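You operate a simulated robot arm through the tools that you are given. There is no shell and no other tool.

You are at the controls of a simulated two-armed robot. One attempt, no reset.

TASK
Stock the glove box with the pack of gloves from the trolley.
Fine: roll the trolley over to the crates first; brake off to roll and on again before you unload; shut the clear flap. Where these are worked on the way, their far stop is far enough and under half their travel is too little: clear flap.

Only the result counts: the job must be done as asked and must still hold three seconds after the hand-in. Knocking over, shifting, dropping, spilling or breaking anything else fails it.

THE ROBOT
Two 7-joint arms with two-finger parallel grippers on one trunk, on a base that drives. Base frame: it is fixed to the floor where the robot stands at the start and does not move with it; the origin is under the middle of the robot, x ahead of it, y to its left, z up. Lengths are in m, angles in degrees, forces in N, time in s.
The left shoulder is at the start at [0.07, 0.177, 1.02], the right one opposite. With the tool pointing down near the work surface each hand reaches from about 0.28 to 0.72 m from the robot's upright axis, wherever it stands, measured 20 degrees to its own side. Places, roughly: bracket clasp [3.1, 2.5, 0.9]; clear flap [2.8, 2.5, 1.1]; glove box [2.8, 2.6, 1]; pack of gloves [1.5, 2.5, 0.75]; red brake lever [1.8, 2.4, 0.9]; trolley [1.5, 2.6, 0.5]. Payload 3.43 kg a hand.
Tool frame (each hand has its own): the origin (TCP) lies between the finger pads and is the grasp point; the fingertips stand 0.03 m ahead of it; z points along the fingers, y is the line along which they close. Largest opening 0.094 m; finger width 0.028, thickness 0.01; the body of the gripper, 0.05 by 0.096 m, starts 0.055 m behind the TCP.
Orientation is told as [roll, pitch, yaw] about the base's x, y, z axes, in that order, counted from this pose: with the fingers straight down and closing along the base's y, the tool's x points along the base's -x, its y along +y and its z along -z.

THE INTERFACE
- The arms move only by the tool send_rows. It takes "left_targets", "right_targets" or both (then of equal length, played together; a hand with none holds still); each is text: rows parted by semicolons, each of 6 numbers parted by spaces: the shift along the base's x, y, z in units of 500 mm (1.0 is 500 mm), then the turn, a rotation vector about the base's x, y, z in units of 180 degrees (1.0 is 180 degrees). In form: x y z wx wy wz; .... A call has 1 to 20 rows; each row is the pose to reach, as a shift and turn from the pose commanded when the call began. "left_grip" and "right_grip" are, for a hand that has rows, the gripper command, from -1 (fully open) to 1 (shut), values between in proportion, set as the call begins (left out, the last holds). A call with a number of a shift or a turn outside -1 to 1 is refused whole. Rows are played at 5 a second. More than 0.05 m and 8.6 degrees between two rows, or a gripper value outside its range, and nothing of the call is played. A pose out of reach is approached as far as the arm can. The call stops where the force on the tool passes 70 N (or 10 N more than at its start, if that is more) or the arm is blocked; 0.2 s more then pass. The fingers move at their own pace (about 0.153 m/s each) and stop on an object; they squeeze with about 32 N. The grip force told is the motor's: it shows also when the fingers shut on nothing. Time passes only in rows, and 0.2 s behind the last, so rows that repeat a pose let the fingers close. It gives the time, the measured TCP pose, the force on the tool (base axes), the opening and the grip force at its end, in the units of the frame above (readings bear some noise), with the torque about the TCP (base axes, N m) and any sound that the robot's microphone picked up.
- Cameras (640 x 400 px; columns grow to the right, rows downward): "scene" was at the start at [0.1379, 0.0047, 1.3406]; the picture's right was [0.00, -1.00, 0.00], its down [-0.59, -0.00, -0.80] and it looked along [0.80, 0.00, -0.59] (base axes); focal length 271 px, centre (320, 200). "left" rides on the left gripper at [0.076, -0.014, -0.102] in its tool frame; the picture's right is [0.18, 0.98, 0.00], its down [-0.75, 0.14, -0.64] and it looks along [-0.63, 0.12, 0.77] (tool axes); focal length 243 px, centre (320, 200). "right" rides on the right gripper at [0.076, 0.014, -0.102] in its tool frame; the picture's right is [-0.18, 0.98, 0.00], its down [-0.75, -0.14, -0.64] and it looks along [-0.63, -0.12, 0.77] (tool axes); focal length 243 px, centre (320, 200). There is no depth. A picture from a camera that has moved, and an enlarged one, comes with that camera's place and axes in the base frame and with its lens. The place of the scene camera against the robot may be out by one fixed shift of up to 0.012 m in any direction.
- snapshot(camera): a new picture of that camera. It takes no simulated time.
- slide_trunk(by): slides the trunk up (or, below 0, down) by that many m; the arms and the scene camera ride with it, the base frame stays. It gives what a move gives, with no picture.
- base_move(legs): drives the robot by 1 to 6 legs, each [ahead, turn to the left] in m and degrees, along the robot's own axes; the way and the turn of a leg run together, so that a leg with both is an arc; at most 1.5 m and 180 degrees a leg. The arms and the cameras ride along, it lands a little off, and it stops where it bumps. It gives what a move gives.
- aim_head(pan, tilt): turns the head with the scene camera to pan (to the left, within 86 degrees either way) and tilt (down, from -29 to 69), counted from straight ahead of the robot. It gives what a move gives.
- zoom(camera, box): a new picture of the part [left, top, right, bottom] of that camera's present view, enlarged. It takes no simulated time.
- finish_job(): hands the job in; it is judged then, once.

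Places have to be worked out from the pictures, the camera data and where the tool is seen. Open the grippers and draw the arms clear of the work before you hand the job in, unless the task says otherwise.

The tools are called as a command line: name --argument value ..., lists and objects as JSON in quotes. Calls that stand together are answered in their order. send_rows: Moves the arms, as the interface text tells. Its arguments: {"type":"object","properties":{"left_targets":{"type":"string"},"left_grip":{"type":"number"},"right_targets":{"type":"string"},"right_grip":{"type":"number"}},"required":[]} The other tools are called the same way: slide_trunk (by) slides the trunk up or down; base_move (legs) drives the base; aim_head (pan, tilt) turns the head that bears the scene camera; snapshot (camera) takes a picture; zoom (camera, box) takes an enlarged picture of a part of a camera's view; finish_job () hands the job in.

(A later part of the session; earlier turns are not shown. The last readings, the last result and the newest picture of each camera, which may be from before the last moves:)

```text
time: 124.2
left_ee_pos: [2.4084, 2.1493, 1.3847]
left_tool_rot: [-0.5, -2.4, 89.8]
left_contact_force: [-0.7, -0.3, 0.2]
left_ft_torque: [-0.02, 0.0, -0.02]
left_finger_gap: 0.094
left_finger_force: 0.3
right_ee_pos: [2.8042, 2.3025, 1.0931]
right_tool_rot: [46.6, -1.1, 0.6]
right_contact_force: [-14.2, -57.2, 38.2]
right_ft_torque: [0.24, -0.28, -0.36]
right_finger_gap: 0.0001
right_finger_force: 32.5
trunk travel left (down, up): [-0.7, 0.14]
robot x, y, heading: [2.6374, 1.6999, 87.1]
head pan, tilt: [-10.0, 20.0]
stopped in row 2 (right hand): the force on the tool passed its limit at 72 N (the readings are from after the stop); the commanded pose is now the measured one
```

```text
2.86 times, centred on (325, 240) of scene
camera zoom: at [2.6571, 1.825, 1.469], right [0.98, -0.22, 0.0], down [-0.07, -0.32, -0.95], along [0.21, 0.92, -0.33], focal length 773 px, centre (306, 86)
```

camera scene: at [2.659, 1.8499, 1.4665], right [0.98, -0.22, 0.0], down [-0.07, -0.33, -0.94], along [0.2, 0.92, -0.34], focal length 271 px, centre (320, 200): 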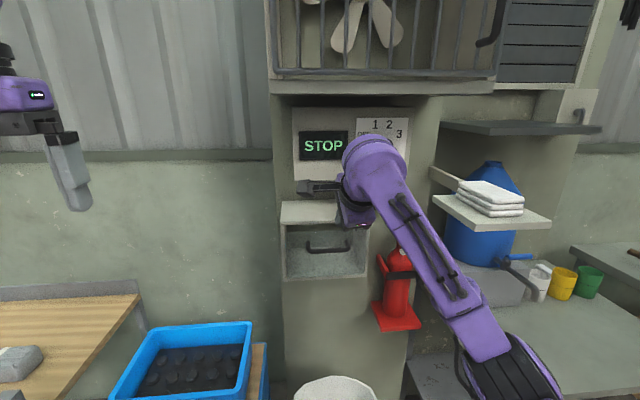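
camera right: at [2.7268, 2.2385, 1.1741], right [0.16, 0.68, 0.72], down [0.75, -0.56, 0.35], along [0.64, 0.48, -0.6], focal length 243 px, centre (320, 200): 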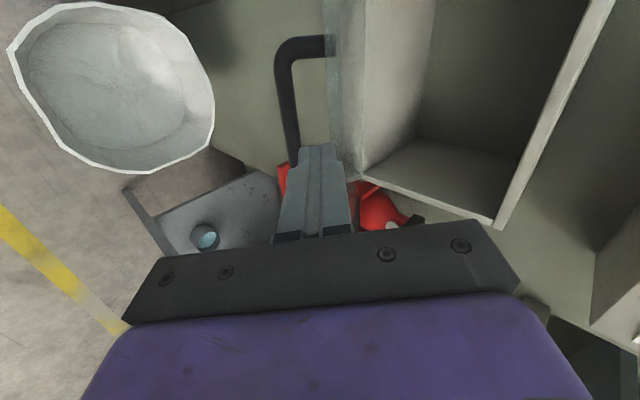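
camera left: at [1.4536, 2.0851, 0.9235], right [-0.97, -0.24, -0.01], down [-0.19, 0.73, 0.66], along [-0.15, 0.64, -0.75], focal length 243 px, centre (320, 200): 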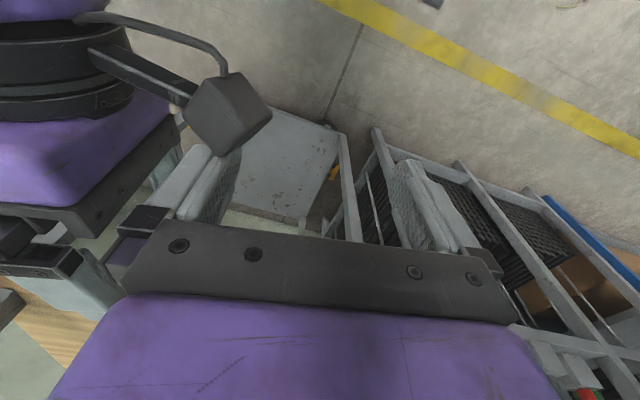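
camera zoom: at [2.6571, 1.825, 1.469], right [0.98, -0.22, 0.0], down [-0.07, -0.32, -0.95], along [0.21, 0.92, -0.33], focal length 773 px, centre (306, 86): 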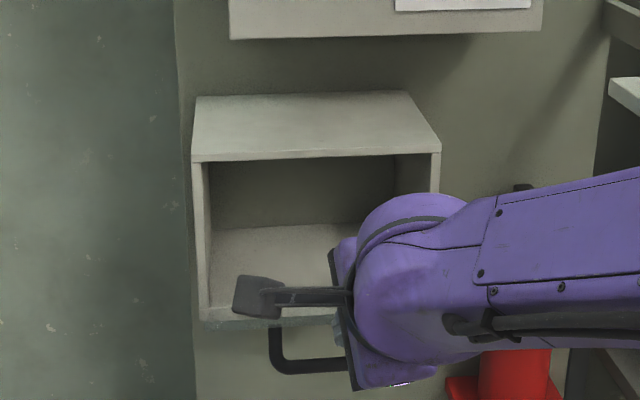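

The flap is about 58° open but the tips press the bar towards the hinge. I lift, turn the tool steeper, and push down on the pane's inner face instead.

send_rows --right_targets "0 -0.01 0.04 -0.02 0 0;0 -0.01 0.09 -0.05 0 0;0 0.04 0.12 -0.08 0 0;0 0.1 0.11 -0.11 0 0"

snapshot --camera "right"

```text
time: 125.2
left_ee_pos: [2.414, 2.1531, 1.386]
left_tool_rot: [-0.3, -2.2, 89.8]
left_contact_force: [-0.1, 0.7, -0.6]
left_ft_torque: [-0.02, 0.04, -0.01]
left_finger_gap: 0.0941
left_finger_force: 0.0
right_ee_pos: [2.8162, 2.3562, 1.1494]
right_tool_rot: [26.6, -1.3, 0.5]
right_contact_force: [19.2, -40.7, 47.2]
right_ft_torque: [-0.77, -0.97, -0.68]
right_finger_gap: 0.0
right_finger_force: 32.4
trunk travel left (down, up): [-0.7, 0.14]
robot x, y, heading: [2.6325, 1.7011, 87.3]
head pan, tilt: [-10.0, 20.0]
```

```text
taken
camera right: at [2.7374, 2.3235, 1.2474], right [0.17, 0.88, 0.45], down [0.75, -0.41, 0.53], along [0.64, 0.25, -0.72], focal length 243 px, centre (320, 200)
```

right: 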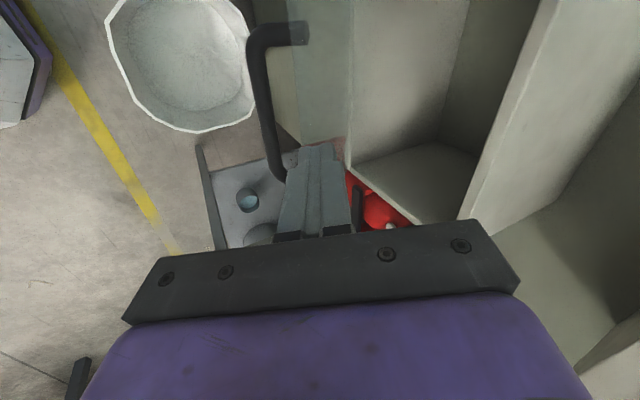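

I check the scene view to see what the fingers are touching.

zoom --camera "scene" --box '[245, 170, 405, 310]'

zoom --camera "right" --box '[200, 0, 440, 240]'

```text
2.86 times, centred on (325, 240) of scene
camera zoom: at [2.6653, 1.8284, 1.4693], right [0.97, -0.22, -0.01], down [-0.08, -0.32, -0.94], along [0.21, 0.92, -0.33], focal length 773 px, centre (306, 86)
```

zoom: 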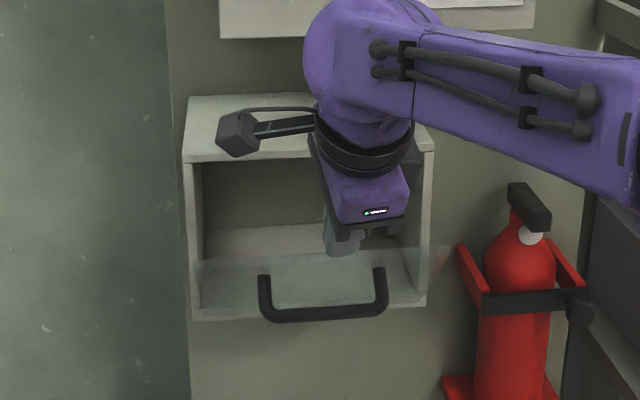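

```text
1.67 times, centred on (320, 120) of right
camera zoom: at [2.7374, 2.3235, 1.2474], right [0.17, 0.88, 0.45], down [0.75, -0.41, 0.53], along [0.64, 0.25, -0.72], focal length 404 px, centre (320, 333)
```

zoom: 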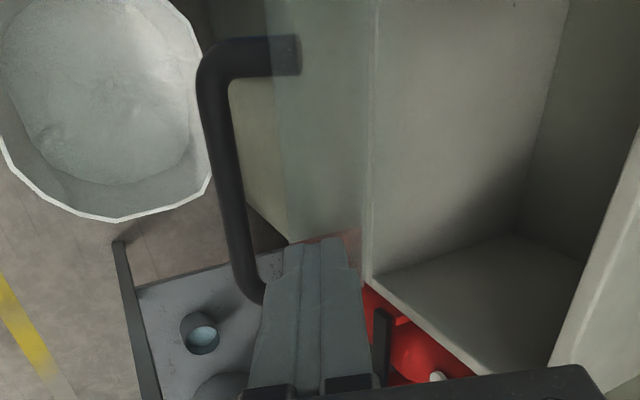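

The pane is at about 40° and my fingertips are just behind its free edge, on the inner face. I now push down along the arc from there.

send_rows --right_targets "0 0.02 -0.02 0 0 0;0 0.02 -0.05 0 0 0;0 -0.012 -0.083 0 0 0;0 -0.03 -0.116 0 0 0;0 -0.042 -0.152 0 0 0;0 -0.05 -0.192 0 0 0;0 -0.05 -0.232 0 0 0;0 -0.046 -0.26 0 0 0"

zoom --camera "scene" --box '[245, 170, 405, 310]'

snapshot --camera "right"

```text
time: 125.5
left_ee_pos: [2.4107, 2.1599, 1.3817]
left_tool_rot: [-0.5, -1.8, 89.7]
left_contact_force: [-0.5, 1.7, -1.1]
left_ft_torque: [-0.07, -0.02, -0.06]
left_finger_gap: 0.0936
left_finger_force: 0.0
right_ee_pos: [2.8147, 2.3655, 1.1558]
right_tool_rot: [27.5, -1.7, 0.2]
right_contact_force: [18.3, -34.0, 47.9]
right_ft_torque: [-0.58, -0.94, -0.44]
right_finger_gap: 0.0002
right_finger_force: 32.2
trunk travel left (down, up): [-0.7, 0.14]
robot x, y, heading: [2.637, 1.7014, 86.9]
head pan, tilt: [-10.0, 20.0]
stopped in row 1 (right hand): the force on the tool passed its limit at 81 N (the readings are from after the stop); the commanded pose is now the measured one
```

```text
2.86 times, centred on (325, 240) of scene
camera zoom: at [2.6608, 1.8347, 1.4683], right [0.97, -0.23, 0.0], down [-0.08, -0.32, -0.94], along [0.21, 0.92, -0.33], focal length 773 px, centre (306, 86)
```

zoom: 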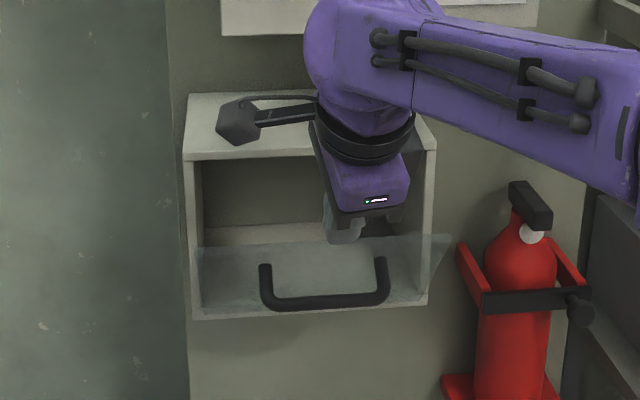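

```text
taken
camera right: at [2.7368, 2.3304, 1.2521], right [0.17, 0.87, 0.46], down [0.74, -0.42, 0.53], along [0.65, 0.25, -0.72], focal length 243 px, centre (320, 200)
```

right: 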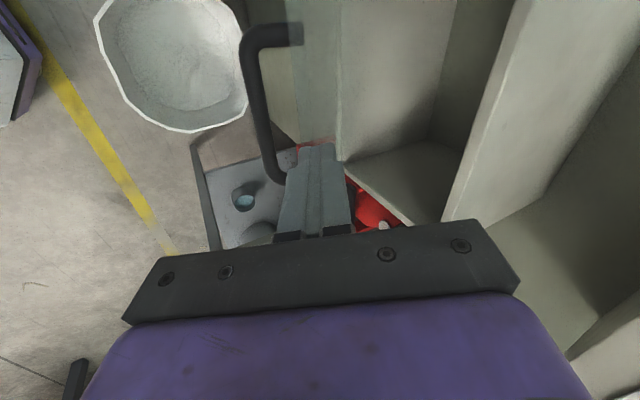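

The fingertips were pushing on the free edge and closing the pane. I lift over the edge, go 4–5 cm further in behind it, and come down inside.

send_rows --right_targets "0 -0.005 0.06 0 0 0;0 0.02 0.11 0 0 0;0 0.07 0.11 0 0 0;0 0.1 0.06 0 0 0;0 0.1 0.01 0 0 0;0 0.1 -0.02 0 0 0"

zoom --camera "scene" --box '[245, 170, 405, 310]'

snapshot --camera "right"

```text
time: 126.9
left_ee_pos: [2.4104, 2.1734, 1.3762]
left_tool_rot: [-0.6, -1.2, 89.9]
left_contact_force: [0.0, 0.4, -0.5]
left_ft_torque: [-0.01, -0.01, 0.0]
left_finger_gap: 0.094
left_finger_force: 0.0
right_ee_pos: [2.8121, 2.4253, 1.1285]
right_tool_rot: [26.1, -1.5, 0.6]
right_contact_force: [-0.1, 0.7, 0.3]
right_ft_torque: [-0.01, 0.01, 0.0]
right_finger_gap: 0.0
right_finger_force: 32.2
trunk travel left (down, up): [-0.7, 0.14]
robot x, y, heading: [2.6376, 1.7003, 87.1]
head pan, tilt: [-10.0, 20.0]
```

```text
2.86 times, centred on (325, 240) of scene
camera zoom: at [2.6605, 1.8492, 1.4665], right [0.98, -0.22, 0.0], down [-0.08, -0.33, -0.94], along [0.21, 0.92, -0.34], focal length 773 px, centre (306, 86)
```

zoom: 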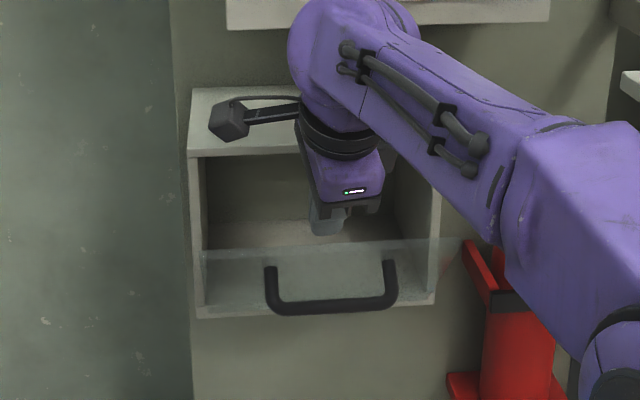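

```text
taken
camera right: at [2.7335, 2.393, 1.2261], right [0.16, 0.88, 0.44], down [0.74, -0.4, 0.53], along [0.65, 0.24, -0.72], focal length 243 px, centre (320, 200)
```

right: 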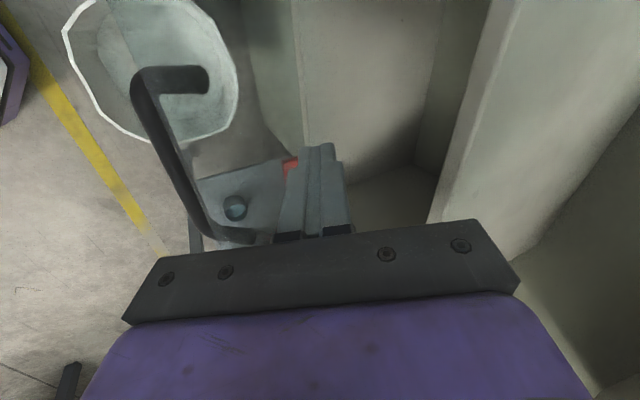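

The fingers are now inside behind the pane with no contact. I pull out and press down along the arc with the tips on the inner face.

send_rows --right_targets "0 -0.04 0.016 0 0 0;0 -0.078 0.015 0 0 0;0 -0.112 -0.012 0 0 0;0 -0.136 -0.042 0 0 0;0 -0.156 -0.076 0 0 0;0 -0.168 -0.112 0 0 0;0 -0.176 -0.15 0 0 0;0 -0.176 -0.189 0 0 0"

zoom --camera "scene" --box '[245, 170, 405, 310]'

snapshot --camera "right"

```text
time: 128.7
left_ee_pos: [2.4106, 2.1728, 1.3781]
left_tool_rot: [-0.5, -1.3, 89.9]
left_contact_force: [-0.7, -0.4, -0.4]
left_ft_torque: [-0.02, 0.02, 0.01]
left_finger_gap: 0.0941
left_finger_force: 0.0
right_ee_pos: [2.811, 2.3379, 1.0358]
right_tool_rot: [26.1, -1.4, 0.5]
right_contact_force: [0.3, 0.6, 0.1]
right_ft_torque: [0.02, -0.01, 0.03]
right_finger_gap: 0.0003
right_finger_force: 31.9
trunk travel left (down, up): [-0.7, 0.14]
robot x, y, heading: [2.6366, 1.7008, 87.2]
head pan, tilt: [-10.0, 20.0]
```

```text
2.86 times, centred on (325, 240) of scene
camera zoom: at [2.66, 1.8492, 1.4666], right [0.98, -0.22, 0.0], down [-0.08, -0.33, -0.94], along [0.21, 0.92, -0.34], focal length 773 px, centre (306, 86)
```

zoom: 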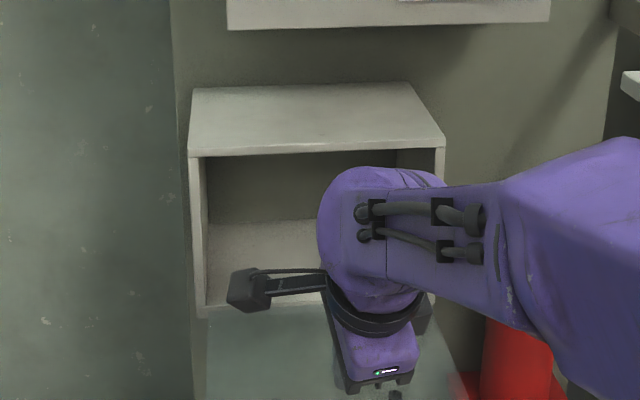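

```text
taken
camera right: at [2.7325, 2.305, 1.1329], right [0.16, 0.88, 0.44], down [0.74, -0.4, 0.53], along [0.65, 0.24, -0.72], focal length 243 px, centre (320, 200)
```

right: 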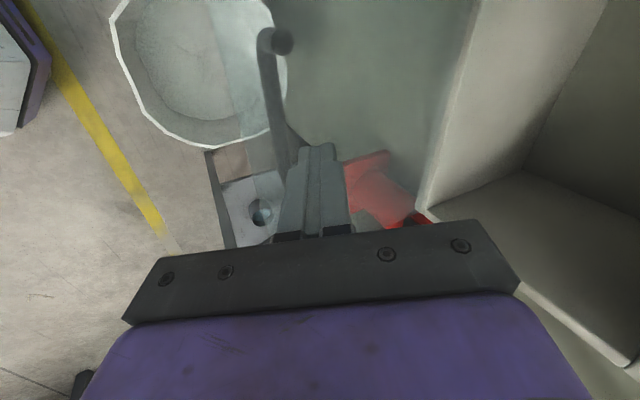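

The flap is now down to about horizontal and stays there. I press down further to bring it to its far stop.

send_rows --right_targets "0 0 -0.03 0 0 0;0 0.002 -0.06 0 0 0;0 0.006 -0.09 0 0 0;0 0.012 -0.12 0 0 0"

snapshot --camera "right"

```text
time: 129.2
left_ee_pos: [2.4085, 2.1591, 1.381]
left_tool_rot: [-0.6, -1.8, 89.9]
left_contact_force: [-0.5, -1.3, 0.1]
left_ft_torque: [-0.01, 0.01, -0.02]
left_finger_gap: 0.094
left_finger_force: 0.1
right_ee_pos: [2.8113, 2.3367, 1.0324]
right_tool_rot: [28.7, -1.4, 0.3]
right_contact_force: [-4.3, -23.7, 31.1]
right_ft_torque: [-0.58, 0.51, 0.38]
right_finger_gap: 0.0
right_finger_force: 32.0
trunk travel left (down, up): [-0.7, 0.14]
robot x, y, heading: [2.6401, 1.6979, 86.9]
head pan, tilt: [-10.0, 20.0]
stopped in row 2 (right hand): the force on the tool passed its limit at 77 N (the readings are from after the stop); the commanded pose is now the measured one
```

```text
taken
camera right: at [2.7325, 2.2999, 1.1294], right [0.17, 0.86, 0.48], down [0.74, -0.43, 0.51], along [0.65, 0.27, -0.71], focal length 243 px, centre (320, 200)
```

right: 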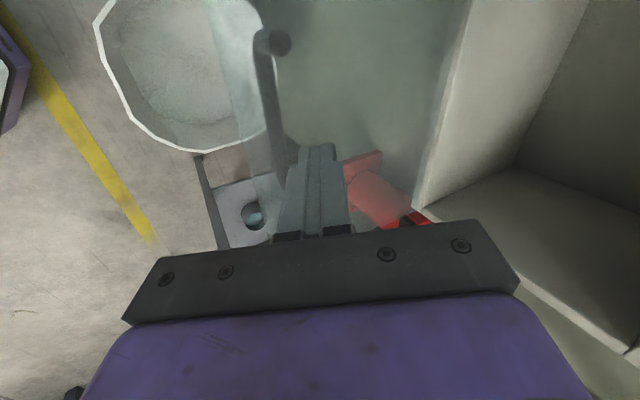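

Stop reached: the flap is fully open, lying about horizontal as a shelf in front of the box. I now withdraw the right hand up and back, turning the tool straight down, to fetch the pack with this hand.

send_rows --right_targets "0 0 0.06 0 0 0;0 -0.02 0.14 -0.03 0 0;0 -0.07 0.22 -0.07 0 0;0 -0.14 0.28 -0.11 0 0;0 -0.22 0.3 -0.15 0 0;0 -0.28 0.3 -0.16 0 0"

snapshot --camera "scene"

snapshot --camera "right"

```text
time: 130.7
left_ee_pos: [2.4098, 2.1709, 1.3782]
left_tool_rot: [-0.6, -1.5, 89.9]
left_contact_force: [-1.0, 0.0, 0.3]
left_ft_torque: [0.0, -0.02, 0.01]
left_finger_gap: 0.0939
left_finger_force: 0.0
right_ee_pos: [2.8122, 2.2038, 1.1744]
right_tool_rot: [-0.8, -1.1, 0.9]
right_contact_force: [-0.3, -0.7, -1.0]
right_ft_torque: [0.0, -0.01, -0.05]
right_finger_gap: 0.0
right_finger_force: 31.8
trunk travel left (down, up): [-0.7, 0.14]
robot x, y, heading: [2.6344, 1.7044, 87.4]
head pan, tilt: [-10.0, 20.0]
```

```text
taken
camera scene: at [2.6599, 1.8474, 1.4667], right [0.98, -0.22, 0.0], down [-0.08, -0.33, -0.94], along [0.21, 0.92, -0.34], focal length 271 px, centre (320, 200)
```

scene: 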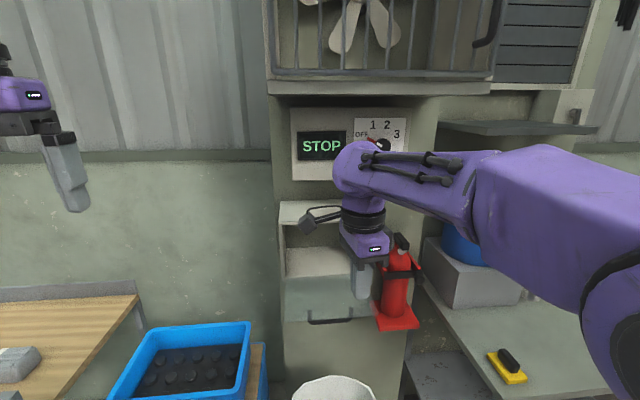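

```text
taken
camera right: at [2.7346, 2.2186, 1.2757], right [0.17, 0.99, -0.01], down [0.74, -0.12, 0.66], along [0.65, -0.12, -0.75], focal length 243 px, centre (320, 200)
```

right: 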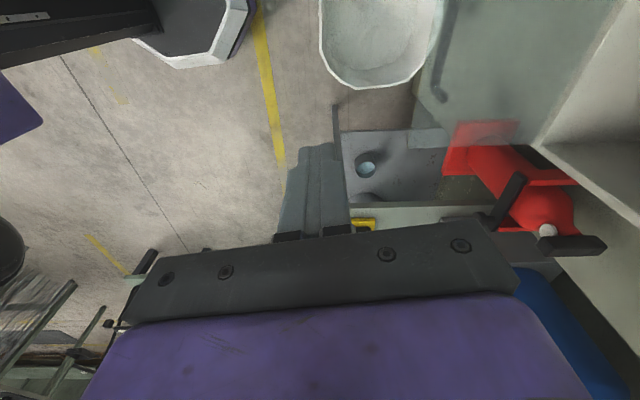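

The flap stays open horizontally. Now I drive to the trolley, to about (1.75, 1.90) facing +y, to pick the pack with the right hand.

base_move --legs '[[0, 80], [0.9, 0], [0, -77]]'

aim_head --pan 0 --tilt 40

snapshot --camera "scene"

snapshot --camera "right"

```text
time: 142.2
left_ee_pos: [1.5276, 2.3737, 1.3773]
left_tool_rot: [-0.6, -1.3, 90.9]
left_contact_force: [0.0, -0.2, -1.0]
left_ft_torque: [0.02, -0.05, 0.0]
left_finger_gap: 0.0943
left_finger_force: 0.1
right_ee_pos: [1.9289, 2.4148, 1.1729]
right_tool_rot: [-0.9, -1.1, 2.0]
right_contact_force: [-0.4, 0.4, 0.7]
right_ft_torque: [-0.02, 0.0, 0.0]
right_finger_gap: 0.0001
right_finger_force: 32.0
trunk travel left (down, up): [-0.7, 0.14]
robot x, y, heading: [1.7652, 1.9098, 88.3]
head pan, tilt: [-10.0, 20.0]
```

```text
time: 143.0
left_ee_pos: [1.528, 2.3739, 1.3789]
left_tool_rot: [-0.5, -1.4, 91.0]
left_contact_force: [0.3, 0.7, 0.9]
left_ft_torque: [0.02, 0.02, -0.02]
left_finger_gap: 0.0937
left_finger_force: 0.1
right_ee_pos: [1.9294, 2.4156, 1.1723]
right_tool_rot: [-0.8, -1.1, 2.0]
right_contact_force: [0.4, -0.4, -0.7]
right_ft_torque: [0.01, -0.02, 0.0]
right_finger_gap: 0.0
right_finger_force: 32.3
trunk travel left (down, up): [-0.7, 0.14]
robot x, y, heading: [1.7608, 1.9108, 88.4]
head pan, tilt: [0.0, 40.0]
```

```text
taken
camera scene: at [1.7676, 2.0494, 1.4353], right [1.0, -0.03, 0.0], down [-0.02, -0.64, -0.77], along [0.02, 0.77, -0.64], focal length 271 px, centre (320, 200)
```

scene: 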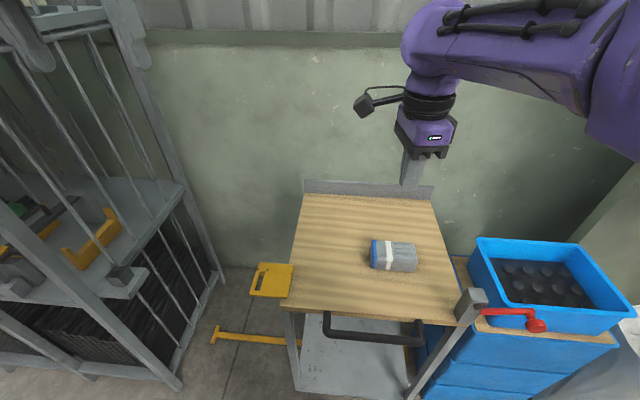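

```text
taken
camera right: at [1.8512, 2.4284, 1.2751], right [0.15, 0.99, -0.01], down [0.75, -0.11, 0.66], along [0.65, -0.11, -0.75], focal length 243 px, centre (320, 200)
```

right: 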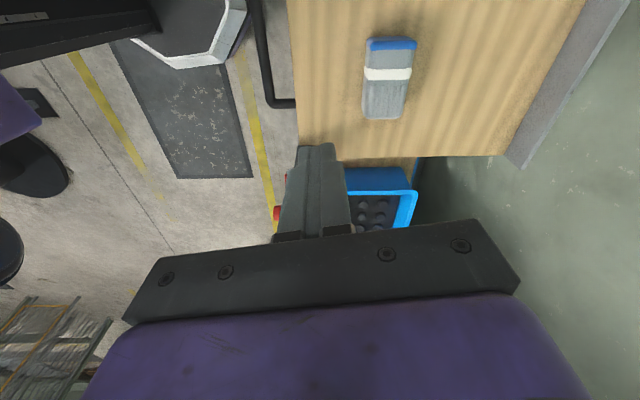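

Pack centre computes to about (1.98, 2.519), consistent in both views. I zoom in on it to get its width and yaw.

zoom --camera "right" --box '[330, 20, 450, 140]'

zoom --camera "scene" --box '[340, 220, 440, 290]'

```text
3.33 times, centred on (390, 80) of right
camera zoom: at [1.8512, 2.4284, 1.2751], right [0.15, 0.99, -0.01], down [0.75, -0.11, 0.66], along [0.65, -0.11, -0.75], focal length 809 px, centre (87, 600)
```

zoom: 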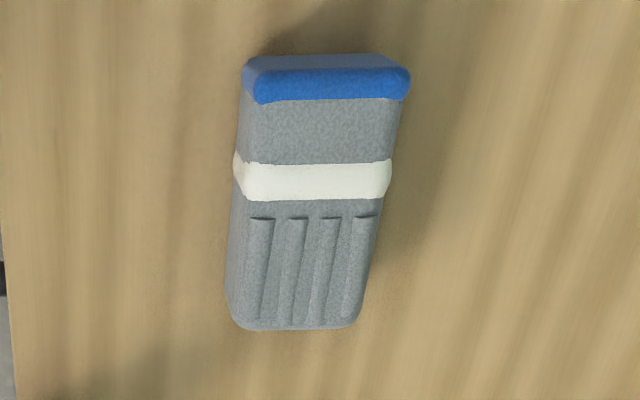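

```text
5.71 times, centred on (390, 255) of scene
camera zoom: at [1.7676, 2.0494, 1.4353], right [1.0, -0.03, 0.0], down [-0.02, -0.64, -0.77], along [0.02, 0.77, -0.64], focal length 1547 px, centre (-80, -114)
```

zoom: 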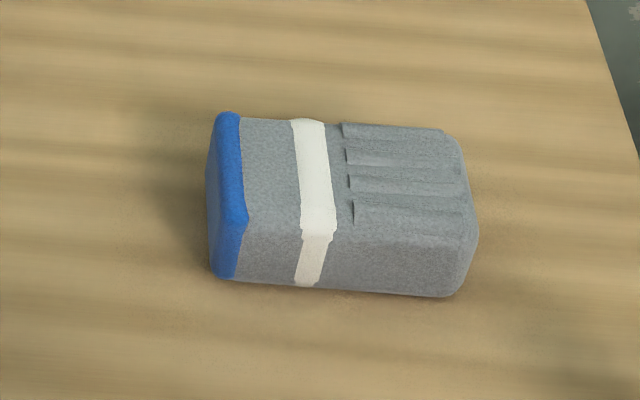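

Pack: about 0.11 × 0.065 m, centre (1.979, 2.514), yaw about −6.4°, top about z 0.86. I open the right gripper, move above it with the matching yaw, and check the view.

send_rows --right_targets "0.03 0.05 -0.06 0 0 -0.012;0.06 0.1 -0.13 0 0 -0.024;0.09 0.15 -0.21 0 0 -0.036;0.099 0.193 -0.29 0 0 -0.047;0.099 0.193 -0.36 0 0 -0.047;0.099 0.193 -0.42 0 0 -0.047" --right_grip -1

snapshot --camera "right"

snapshot --camera "scene"

```text
time: 144.4
left_ee_pos: [1.5293, 2.3742, 1.3772]
left_tool_rot: [-0.5, -1.4, 90.9]
left_contact_force: [-0.2, 0.1, -0.5]
left_ft_torque: [0.01, 0.0, -0.02]
left_finger_gap: 0.0943
left_finger_force: 0.0
right_ee_pos: [1.9788, 2.512, 0.9627]
right_tool_rot: [-0.7, -1.1, -6.6]
right_contact_force: [0.3, 0.0, -1.0]
right_ft_torque: [0.01, 0.02, -0.01]
right_finger_gap: 0.094
right_finger_force: 0.0
trunk travel left (down, up): [-0.7, 0.14]
robot x, y, heading: [1.7602, 1.9097, 88.2]
head pan, tilt: [0.0, 40.0]
```

```text
taken
camera right: at [1.9035, 2.5366, 1.0639], right [0.29, 0.96, -0.01], down [0.72, -0.22, 0.66], along [0.63, -0.2, -0.75], focal length 243 px, centre (320, 200)
```

right: 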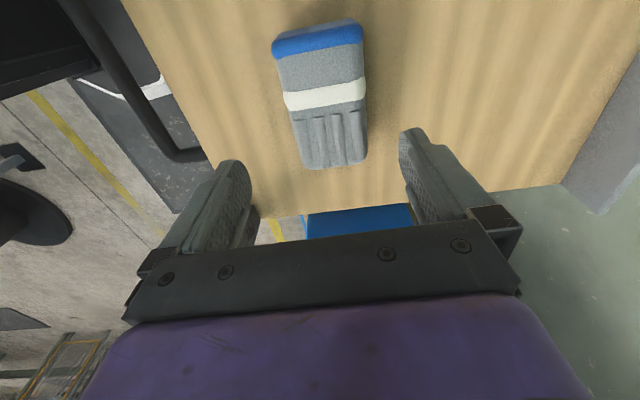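

```text
taken
camera scene: at [1.7678, 2.0502, 1.4352], right [1.0, -0.03, 0.0], down [-0.02, -0.64, -0.77], along [0.02, 0.77, -0.64], focal length 271 px, centre (320, 200)
```

scene: 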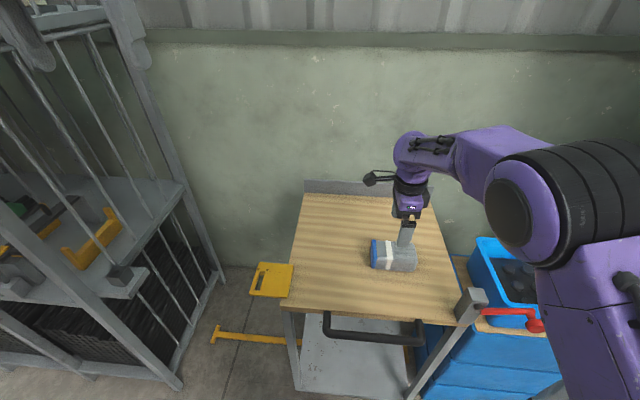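

The pack's centre reads (1.981, 2.519), yaw −7.5°. I shift 6 mm in +y and lower to z 0.85.

send_rows --right_targets "0.004 0.012 -0.06 0 0 -0.005;0.004 0.012 -0.12 0 0 -0.005;0.004 0.012 -0.18 0 0 -0.005;0.004 0.012 -0.22 0 0 -0.005"

snapshot --camera "right"

zoom --camera "scene" --box '[340, 170, 460, 290]'

```text
time: 145.4
left_ee_pos: [1.5266, 2.3745, 1.377]
left_tool_rot: [-0.5, -1.3, 90.8]
left_contact_force: [-0.4, -0.2, 0.0]
left_ft_torque: [-0.01, -0.01, 0.03]
left_finger_gap: 0.094
left_finger_force: 0.0
right_ee_pos: [1.9814, 2.5175, 0.8528]
right_tool_rot: [-0.8, -1.1, -7.4]
right_contact_force: [-0.6, -0.4, -0.6]
right_ft_torque: [0.01, -0.01, 0.0]
right_finger_gap: 0.0939
right_finger_force: 0.0
trunk travel left (down, up): [-0.7, 0.14]
robot x, y, heading: [1.7642, 1.9099, 88.5]
head pan, tilt: [0.0, 40.0]
```

```text
taken
camera right: at [1.9062, 2.543, 0.9541], right [0.31, 0.95, -0.01], down [0.72, -0.23, 0.66], along [0.62, -0.21, -0.75], focal length 243 px, centre (320, 200)
```

right: 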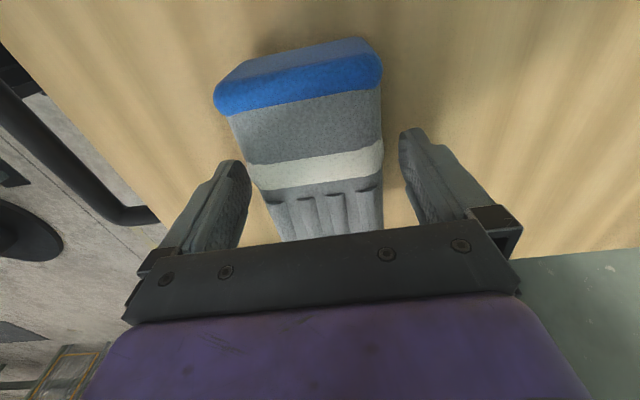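

```text
3.33 times, centred on (400, 230) of scene
camera zoom: at [1.7676, 2.0501, 1.4352], right [1.0, -0.03, 0.0], down [-0.02, -0.64, -0.77], along [0.02, 0.77, -0.64], focal length 902 px, centre (53, 100)
```

zoom: 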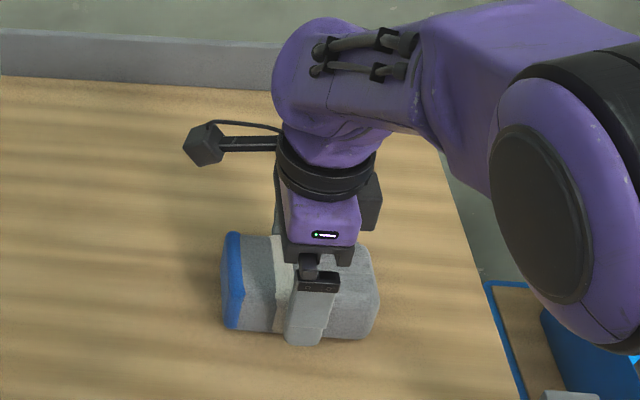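

The fingers straddle the pack centrally with no contact. I close the gripper.

send_rows --right_targets "0 0 0 0 0 0;0 0 0 0 0 0;0 0 0 0 0 0;0 0 0 0 0 0" --right_grip 1

send_rows --right_targets "0 0 0.02 0 0 0;0 0 0.06 0 0 0;0 0 0.12 0 0 0;0 0 0.2 0 0 0;0 0 0.28 0 0 0"

snapshot --camera "right"

snapshot --camera "scene"

```text
time: 146.4
left_ee_pos: [1.5287, 2.3742, 1.379]
left_tool_rot: [-0.4, -1.3, 90.9]
left_contact_force: [0.8, 0.0, 0.6]
left_ft_torque: [-0.02, 0.0, 0.02]
left_finger_gap: 0.0941
left_finger_force: 0.1
right_ee_pos: [1.9817, 2.5168, 0.8531]
right_tool_rot: [-0.9, -1.1, -7.4]
right_contact_force: [0.1, 0.5, 0.1]
right_ft_torque: [0.02, 0.02, -0.01]
right_finger_gap: 0.0739
right_finger_force: 31.9
trunk travel left (down, up): [-0.7, 0.14]
robot x, y, heading: [1.7653, 1.9076, 88.5]
head pan, tilt: [0.0, 40.0]
```

```text
time: 147.6
left_ee_pos: [1.5276, 2.3729, 1.3773]
left_tool_rot: [-0.5, -1.4, 90.9]
left_contact_force: [0.8, -0.1, -0.3]
left_ft_torque: [0.02, -0.02, 0.0]
left_finger_gap: 0.0939
left_finger_force: 0.0
right_ee_pos: [1.979, 2.5181, 0.9932]
right_tool_rot: [-0.8, -1.0, -7.4]
right_contact_force: [0.2, -1.0, -1.4]
right_ft_torque: [-0.01, -0.01, 0.02]
right_finger_gap: 0.074
right_finger_force: 32.2
trunk travel left (down, up): [-0.7, 0.14]
robot x, y, heading: [1.7627, 1.911, 88.5]
head pan, tilt: [0.0, 40.0]
```

```text
taken
camera right: at [1.9041, 2.5436, 1.095], right [0.31, 0.95, -0.01], down [0.72, -0.23, 0.66], along [0.62, -0.21, -0.75], focal length 243 px, centre (320, 200)
```

right: 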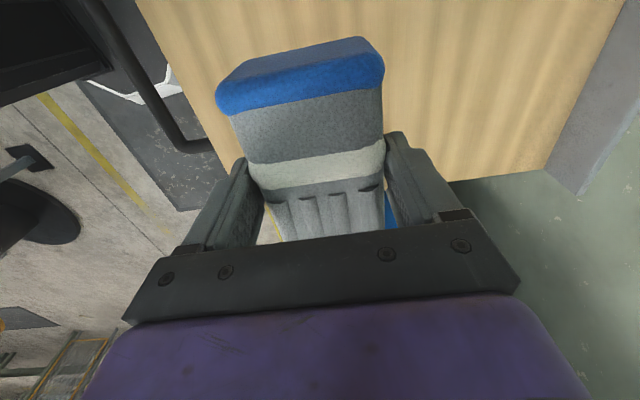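

```text
taken
camera scene: at [1.7673, 2.0487, 1.4352], right [1.0, -0.03, 0.0], down [-0.02, -0.64, -0.77], along [0.02, 0.77, -0.64], focal length 271 px, centre (320, 200)
```

scene: 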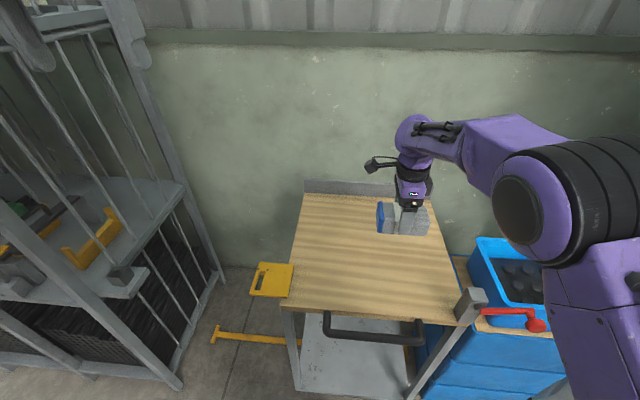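

Pack held (gap 0.074) and lifted. I raise it further and draw it in before driving back to the glove box.

send_rows --right_targets "0 0 0.08 0 0 0;0 -0.04 0.16 0 0 0;0 -0.1 0.24 0 0 0;0 -0.16 0.32 0 0 0;0 -0.22 0.4 0 0 0;0 -0.28 0.42 0 0 0"

base_move --legs '[[0, -96], [0.88, 0], [0, 97]]'

aim_head --pan -10 --tilt 25

snapshot --camera "scene"

snapshot --camera "right"

```text
time: 149.0
left_ee_pos: [1.5247, 2.3743, 1.3778]
left_tool_rot: [-0.6, -1.4, 91.0]
left_contact_force: [-1.4, -0.4, 0.1]
left_ft_torque: [-0.01, -0.05, 0.01]
left_finger_gap: 0.0941
left_finger_force: 0.1
right_ee_pos: [1.9792, 2.3768, 1.2084]
right_tool_rot: [-0.5, -0.4, -7.2]
right_contact_force: [-0.4, 0.2, -1.5]
right_ft_torque: [0.01, -0.01, -0.02]
right_finger_gap: 0.0741
right_finger_force: 31.6
trunk travel left (down, up): [-0.7, 0.14]
robot x, y, heading: [1.7617, 1.9111, 88.3]
head pan, tilt: [0.0, 40.0]
```

```text
time: 160.4
left_ee_pos: [2.6355, 2.3376, 1.3778]
left_tool_rot: [-0.8, -1.1, 64.5]
left_contact_force: [0.7, -0.1, -0.2]
left_ft_torque: [0.03, 0.03, 0.0]
left_finger_gap: 0.0938
left_finger_force: 0.1
right_ee_pos: [3.0522, 2.1239, 1.2046]
right_tool_rot: [-1.8, -1.0, -35.0]
right_contact_force: [1.8, -4.9, -4.0]
right_ft_torque: [0.2, 0.1, -0.1]
right_finger_gap: 0.0741
right_finger_force: 31.7
trunk travel left (down, up): [-0.7, 0.14]
robot x, y, heading: [2.6394, 1.8178, 61.6]
head pan, tilt: [0.0, 40.0]
stopped in leg 3: the force on the tool passed its limit at 123 N (the readings are from after the stop); the commanded pose is now the measured one
```

```text
time: 161.2
left_ee_pos: [2.6364, 2.3383, 1.377]
left_tool_rot: [-0.7, -1.4, 64.5]
left_contact_force: [-0.9, -0.1, -1.5]
left_ft_torque: [0.0, 0.0, -0.02]
left_finger_gap: 0.094
left_finger_force: 0.0
right_ee_pos: [3.0517, 2.1265, 1.2052]
right_tool_rot: [-1.6, -0.8, -35.0]
right_contact_force: [1.2, -4.1, -3.6]
right_ft_torque: [0.22, 0.09, -0.08]
right_finger_gap: 0.0741
right_finger_force: 32.3
trunk travel left (down, up): [-0.7, 0.14]
robot x, y, heading: [2.6397, 1.8187, 61.3]
head pan, tilt: [-10.0, 25.0]
```

```text
taken
camera scene: at [2.7213, 1.9363, 1.4585], right [0.78, -0.62, 0.0], down [-0.26, -0.33, -0.91], along [0.56, 0.71, -0.42], focal length 271 px, centre (320, 200)
```

scene: 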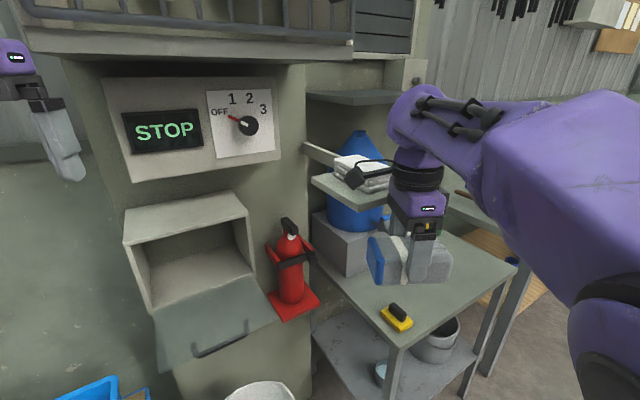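

```text
taken
camera right: at [2.9986, 2.1846, 1.3067], right [0.71, 0.7, -0.03], down [0.54, -0.53, 0.66], along [0.45, -0.48, -0.75], focal length 243 px, centre (320, 200)
```

right: 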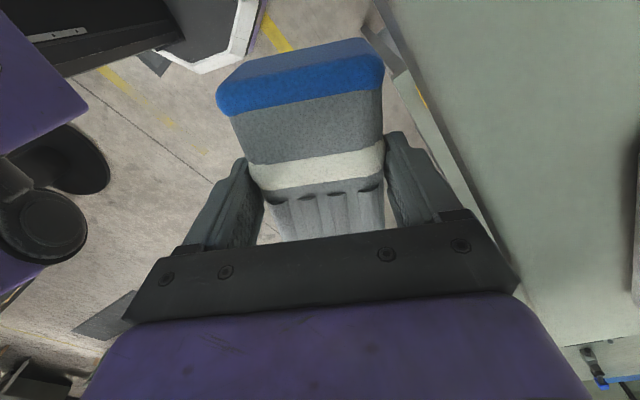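

The turn was stopped by a contact, apparently the right hand near the shelf with towels. I look closely before moving.

zoom --camera "scene" --box '[290, 70, 470, 300]'

snapshot --camera "left"

```text
1.74 times, centred on (380, 185) of scene
camera zoom: at [2.7213, 1.9363, 1.4585], right [0.78, -0.62, 0.0], down [-0.26, -0.33, -0.91], along [0.56, 0.71, -0.42], focal length 471 px, centre (216, 226)
```

zoom: 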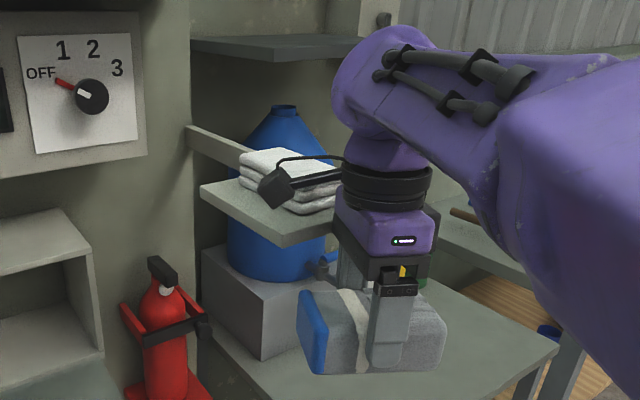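

```text
taken
camera left: at [2.615, 2.2614, 1.4799], right [-0.97, 0.26, -0.01], down [0.19, 0.73, 0.66], along [0.18, 0.63, -0.75], focal length 243 px, centre (320, 200)
```

left: 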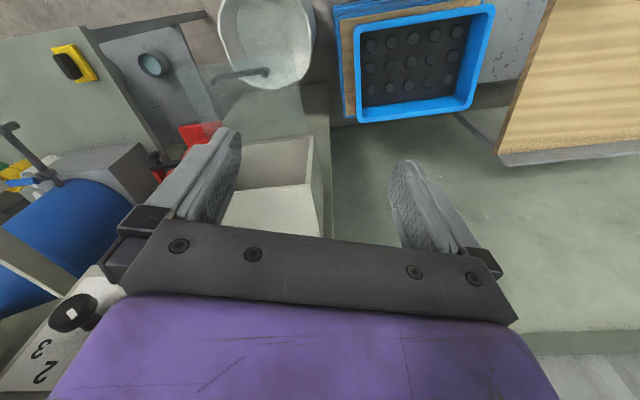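

The gripper body touched the front corner of the towel shelf; towels look undisturbed. I pull the right hand back towards me, away from the shelf.

send_rows --right_targets "-0.02 -0.04 0 0 0 0;-0.06 -0.08 0 0 0 0;-0.11 -0.12 0 0 0 0;-0.16 -0.16 0 0 0 0;-0.2 -0.2 0 0 0 0"

snapshot --camera "scene"

```text
time: 162.4
left_ee_pos: [2.6373, 2.3381, 1.3769]
left_tool_rot: [-0.5, -1.1, 64.5]
left_contact_force: [-0.7, -0.1, 0.1]
left_ft_torque: [-0.01, 0.01, 0.01]
left_finger_gap: 0.0941
left_finger_force: 0.1
right_ee_pos: [3.0507, 2.1267, 1.2113]
right_tool_rot: [-1.8, 0.2, -35.4]
right_contact_force: [0.8, -2.4, -0.6]
right_ft_torque: [0.2, 0.06, -0.09]
right_finger_gap: 0.074
right_finger_force: 31.7
right hand out of reach, approached as far as the arm can: row 1, 2, 3, 4, 5
trunk travel left (down, up): [-0.7, 0.14]
robot x, y, heading: [2.6386, 1.8171, 61.3]
head pan, tilt: [-10.0, 25.0]
```

```text
taken
camera scene: at [2.7209, 1.9368, 1.4586], right [0.78, -0.62, 0.0], down [-0.26, -0.33, -0.91], along [0.56, 0.71, -0.42], focal length 271 px, centre (320, 200)
```

scene: 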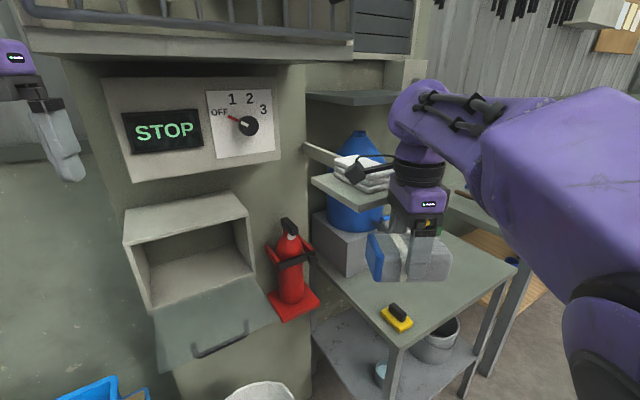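

The arm cannot fold in further here, so I turn the base back a little, reverse 0.13 m, and then turn left again with more clearance from the shelf.

base_move --legs '[[0, -12], [-0.14, 0], [0, 38]]'

aim_head --pan -10 --tilt 25

snapshot --camera "scene"

snapshot --camera "right"

```text
time: 163.3
left_ee_pos: [2.6624, 2.3385, 1.3794]
left_tool_rot: [-1.3, -1.7, 60.9]
left_contact_force: [1.5, -0.5, -0.7]
left_ft_torque: [0.0, 0.13, -0.03]
left_finger_gap: 0.0938
left_finger_force: 0.0
right_ee_pos: [3.0676, 2.094, 1.2143]
right_tool_rot: [-1.7, 0.8, -39.4]
right_contact_force: [0.3, 0.6, -1.4]
right_ft_torque: [0.0, 0.01, 0.0]
right_finger_gap: 0.074
right_finger_force: 31.9
trunk travel left (down, up): [-0.7, 0.14]
robot x, y, heading: [2.6373, 1.818, 57.8]
head pan, tilt: [-10.0, 25.0]
stopped in leg 1: the robot was blocked; the commanded pose is now the measured one
```

```text
time: 163.9
left_ee_pos: [2.6632, 2.3384, 1.3805]
left_tool_rot: [-1.2, -1.7, 61.0]
left_contact_force: [0.5, 0.6, 0.0]
left_ft_torque: [-0.02, -0.01, -0.01]
left_finger_gap: 0.0938
left_finger_force: 0.0
right_ee_pos: [3.069, 2.0938, 1.2121]
right_tool_rot: [-1.9, 0.6, -39.5]
right_contact_force: [0.0, 0.3, -2.1]
right_ft_torque: [-0.02, -0.01, 0.0]
right_finger_gap: 0.0738
right_finger_force: 31.1
trunk travel left (down, up): [-0.7, 0.14]
robot x, y, heading: [2.6362, 1.8175, 57.5]
head pan, tilt: [-10.0, 25.0]
```

```text
taken
camera scene: at [2.7232, 1.9293, 1.4591], right [0.74, -0.67, 0.0], down [-0.28, -0.31, -0.91], along [0.61, 0.67, -0.42], focal length 271 px, centre (320, 200)
```

scene: 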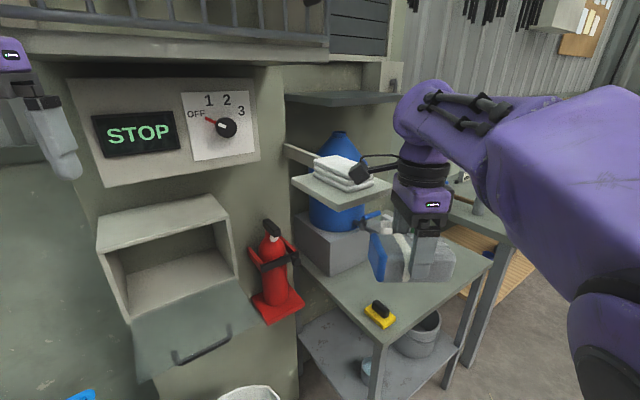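

```text
taken
camera right: at [3.022, 2.1555, 1.3165], right [0.77, 0.64, -0.03], down [0.51, -0.58, 0.64], along [0.39, -0.51, -0.77], focal length 243 px, centre (320, 200)
```

right: 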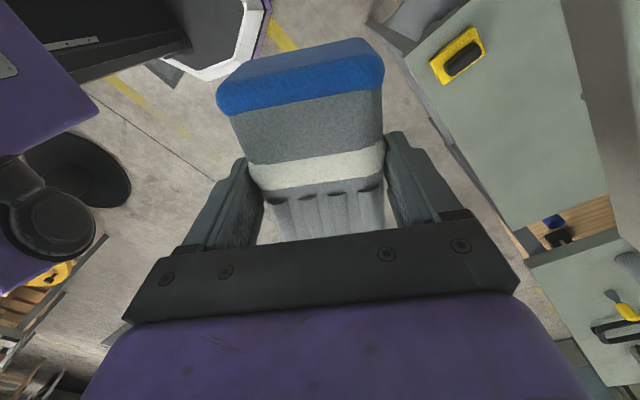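

The base was blocked, probably by the left arm near the STOP panel or fan cage. I draw the left hand back towards the robot first.

send_rows --left_targets "-0.02 -0.04 0 0 0 0;-0.06 -0.1 -0.01 0 0 0;-0.1 -0.16 -0.04 0 0 0;-0.14 -0.22 -0.08 0 0 0;-0.18 -0.27 -0.12 0 0 0"

snapshot --camera "left"

aim_head --pan 30 --tilt 5

snapshot --camera "scene"

```text
time: 165.1
left_ee_pos: [2.5908, 2.3079, 1.3646]
left_tool_rot: [-1.9, -1.7, 61.1]
left_contact_force: [-0.7, -0.5, 0.0]
left_ft_torque: [-0.01, 0.0, 0.01]
left_finger_gap: 0.0942
left_finger_force: 0.1
left hand out of reach, approached as far as the arm can: row 1, 2, 3, 4, 5
right_ee_pos: [3.0705, 2.0949, 1.2122]
right_tool_rot: [-1.9, 0.8, -39.4]
right_contact_force: [-0.1, 0.9, -0.9]
right_ft_torque: [-0.02, 0.0, 0.01]
right_finger_gap: 0.0741
right_finger_force: 31.9
trunk travel left (down, up): [-0.7, 0.14]
robot x, y, heading: [2.6372, 1.8164, 57.7]
head pan, tilt: [-10.0, 25.0]
```

```text
taken
camera left: at [2.5624, 2.2341, 1.4675], right [-0.95, 0.32, -0.04], down [0.22, 0.72, 0.66], along [0.24, 0.62, -0.75], focal length 243 px, centre (320, 200)
```

left: 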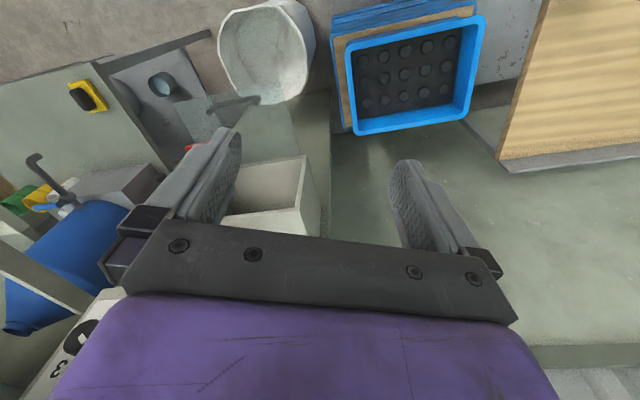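

```text
time: 166.2
left_ee_pos: [2.5929, 2.3092, 1.3645]
left_tool_rot: [-1.8, -1.3, 61.0]
left_contact_force: [0.1, -0.1, 0.8]
left_ft_torque: [-0.02, -0.02, -0.04]
left_finger_gap: 0.0941
left_finger_force: 0.0
right_ee_pos: [3.0722, 2.0957, 1.2118]
right_tool_rot: [-1.9, 0.6, -39.5]
right_contact_force: [0.4, -0.2, -1.3]
right_ft_torque: [0.04, -0.02, 0.0]
right_finger_gap: 0.0739
right_finger_force: 31.9
trunk travel left (down, up): [-0.7, 0.14]
robot x, y, heading: [2.6386, 1.8198, 57.7]
head pan, tilt: [30.0, 5.0]
```

```text
taken
camera scene: at [2.6697, 1.9556, 1.4909], right [1.0, -0.04, 0.0], down [0.0, -0.09, -1.0], along [0.04, 1.0, -0.09], focal length 271 px, centre (320, 200)
```

scene: 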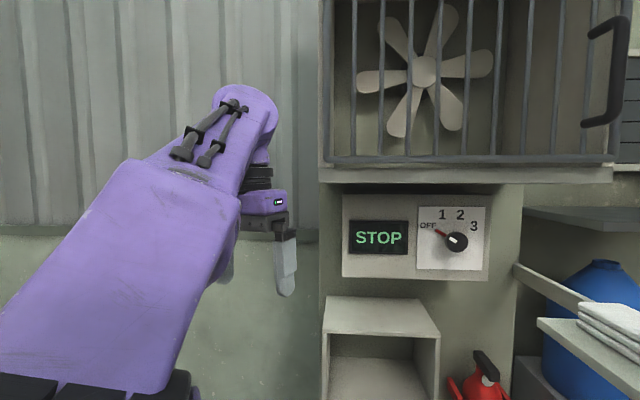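

The left wrist had been beside the fan cage and the right hand beside the shelf. Reversing straight moves both clear, so I back off 0.18 m and then turn left.

base_move --legs '[[-0.18, 0], [0, 31]]'

aim_head --pan -12 --tilt 22

snapshot --camera "scene"

snapshot --camera "right"

```text
time: 169.2
left_ee_pos: [2.2523, 2.0675, 1.3655]
left_tool_rot: [-1.8, -1.4, 91.7]
left_contact_force: [-0.7, -0.6, 0.8]
left_ft_torque: [0.01, -0.02, -0.01]
left_finger_gap: 0.0939
left_finger_force: 0.1
right_ee_pos: [2.774, 2.1275, 1.2106]
right_tool_rot: [-2.2, 0.6, -9.0]
right_contact_force: [0.1, 0.0, -0.7]
right_ft_torque: [-0.01, -0.01, 0.04]
right_finger_gap: 0.0743
right_finger_force: 31.8
trunk travel left (down, up): [-0.7, 0.14]
robot x, y, heading: [2.5452, 1.6666, 88.4]
head pan, tilt: [30.0, 5.0]
```

```text
time: 170.2
left_ee_pos: [2.2524, 2.0669, 1.3641]
left_tool_rot: [-2.1, -1.4, 91.7]
left_contact_force: [0.6, -0.5, -0.4]
left_ft_torque: [0.03, 0.02, 0.04]
left_finger_gap: 0.094
left_finger_force: 0.1
right_ee_pos: [2.7744, 2.1277, 1.2098]
right_tool_rot: [-2.2, 0.7, -9.0]
right_contact_force: [-1.0, 0.0, -1.5]
right_ft_torque: [0.04, -0.03, 0.01]
right_finger_gap: 0.0741
right_finger_force: 32.0
trunk travel left (down, up): [-0.7, 0.14]
robot x, y, heading: [2.5444, 1.6649, 88.4]
head pan, tilt: [-12.0, 22.0]
```

```text
taken
camera scene: at [2.5671, 1.8116, 1.4634], right [0.97, -0.23, 0.0], down [-0.09, -0.36, -0.93], along [0.22, 0.9, -0.37], focal length 271 px, centre (320, 200)
```

scene: 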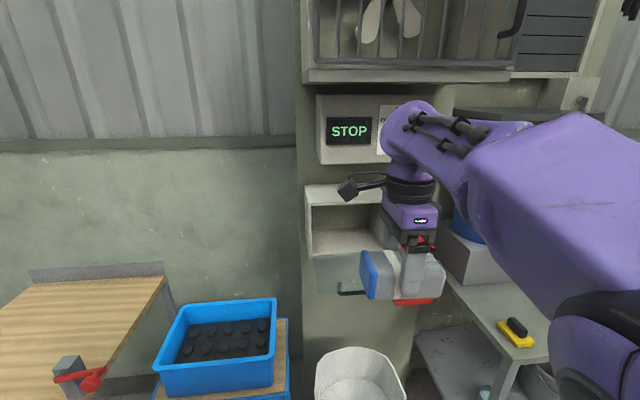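

```text
taken
camera right: at [2.7036, 2.1579, 1.3139], right [0.33, 0.94, -0.04], down [0.73, -0.23, 0.64], along [0.59, -0.24, -0.77], focal length 243 px, centre (320, 200)
```

right: 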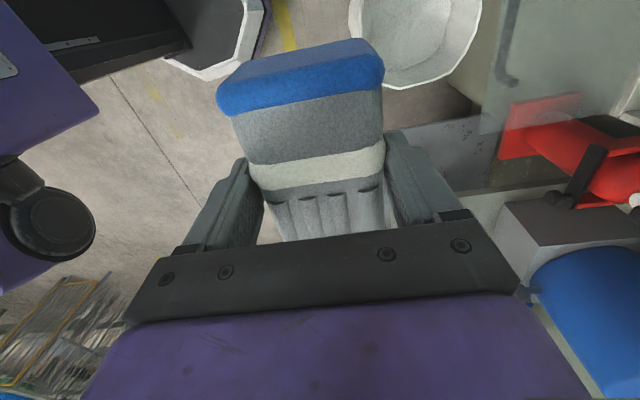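

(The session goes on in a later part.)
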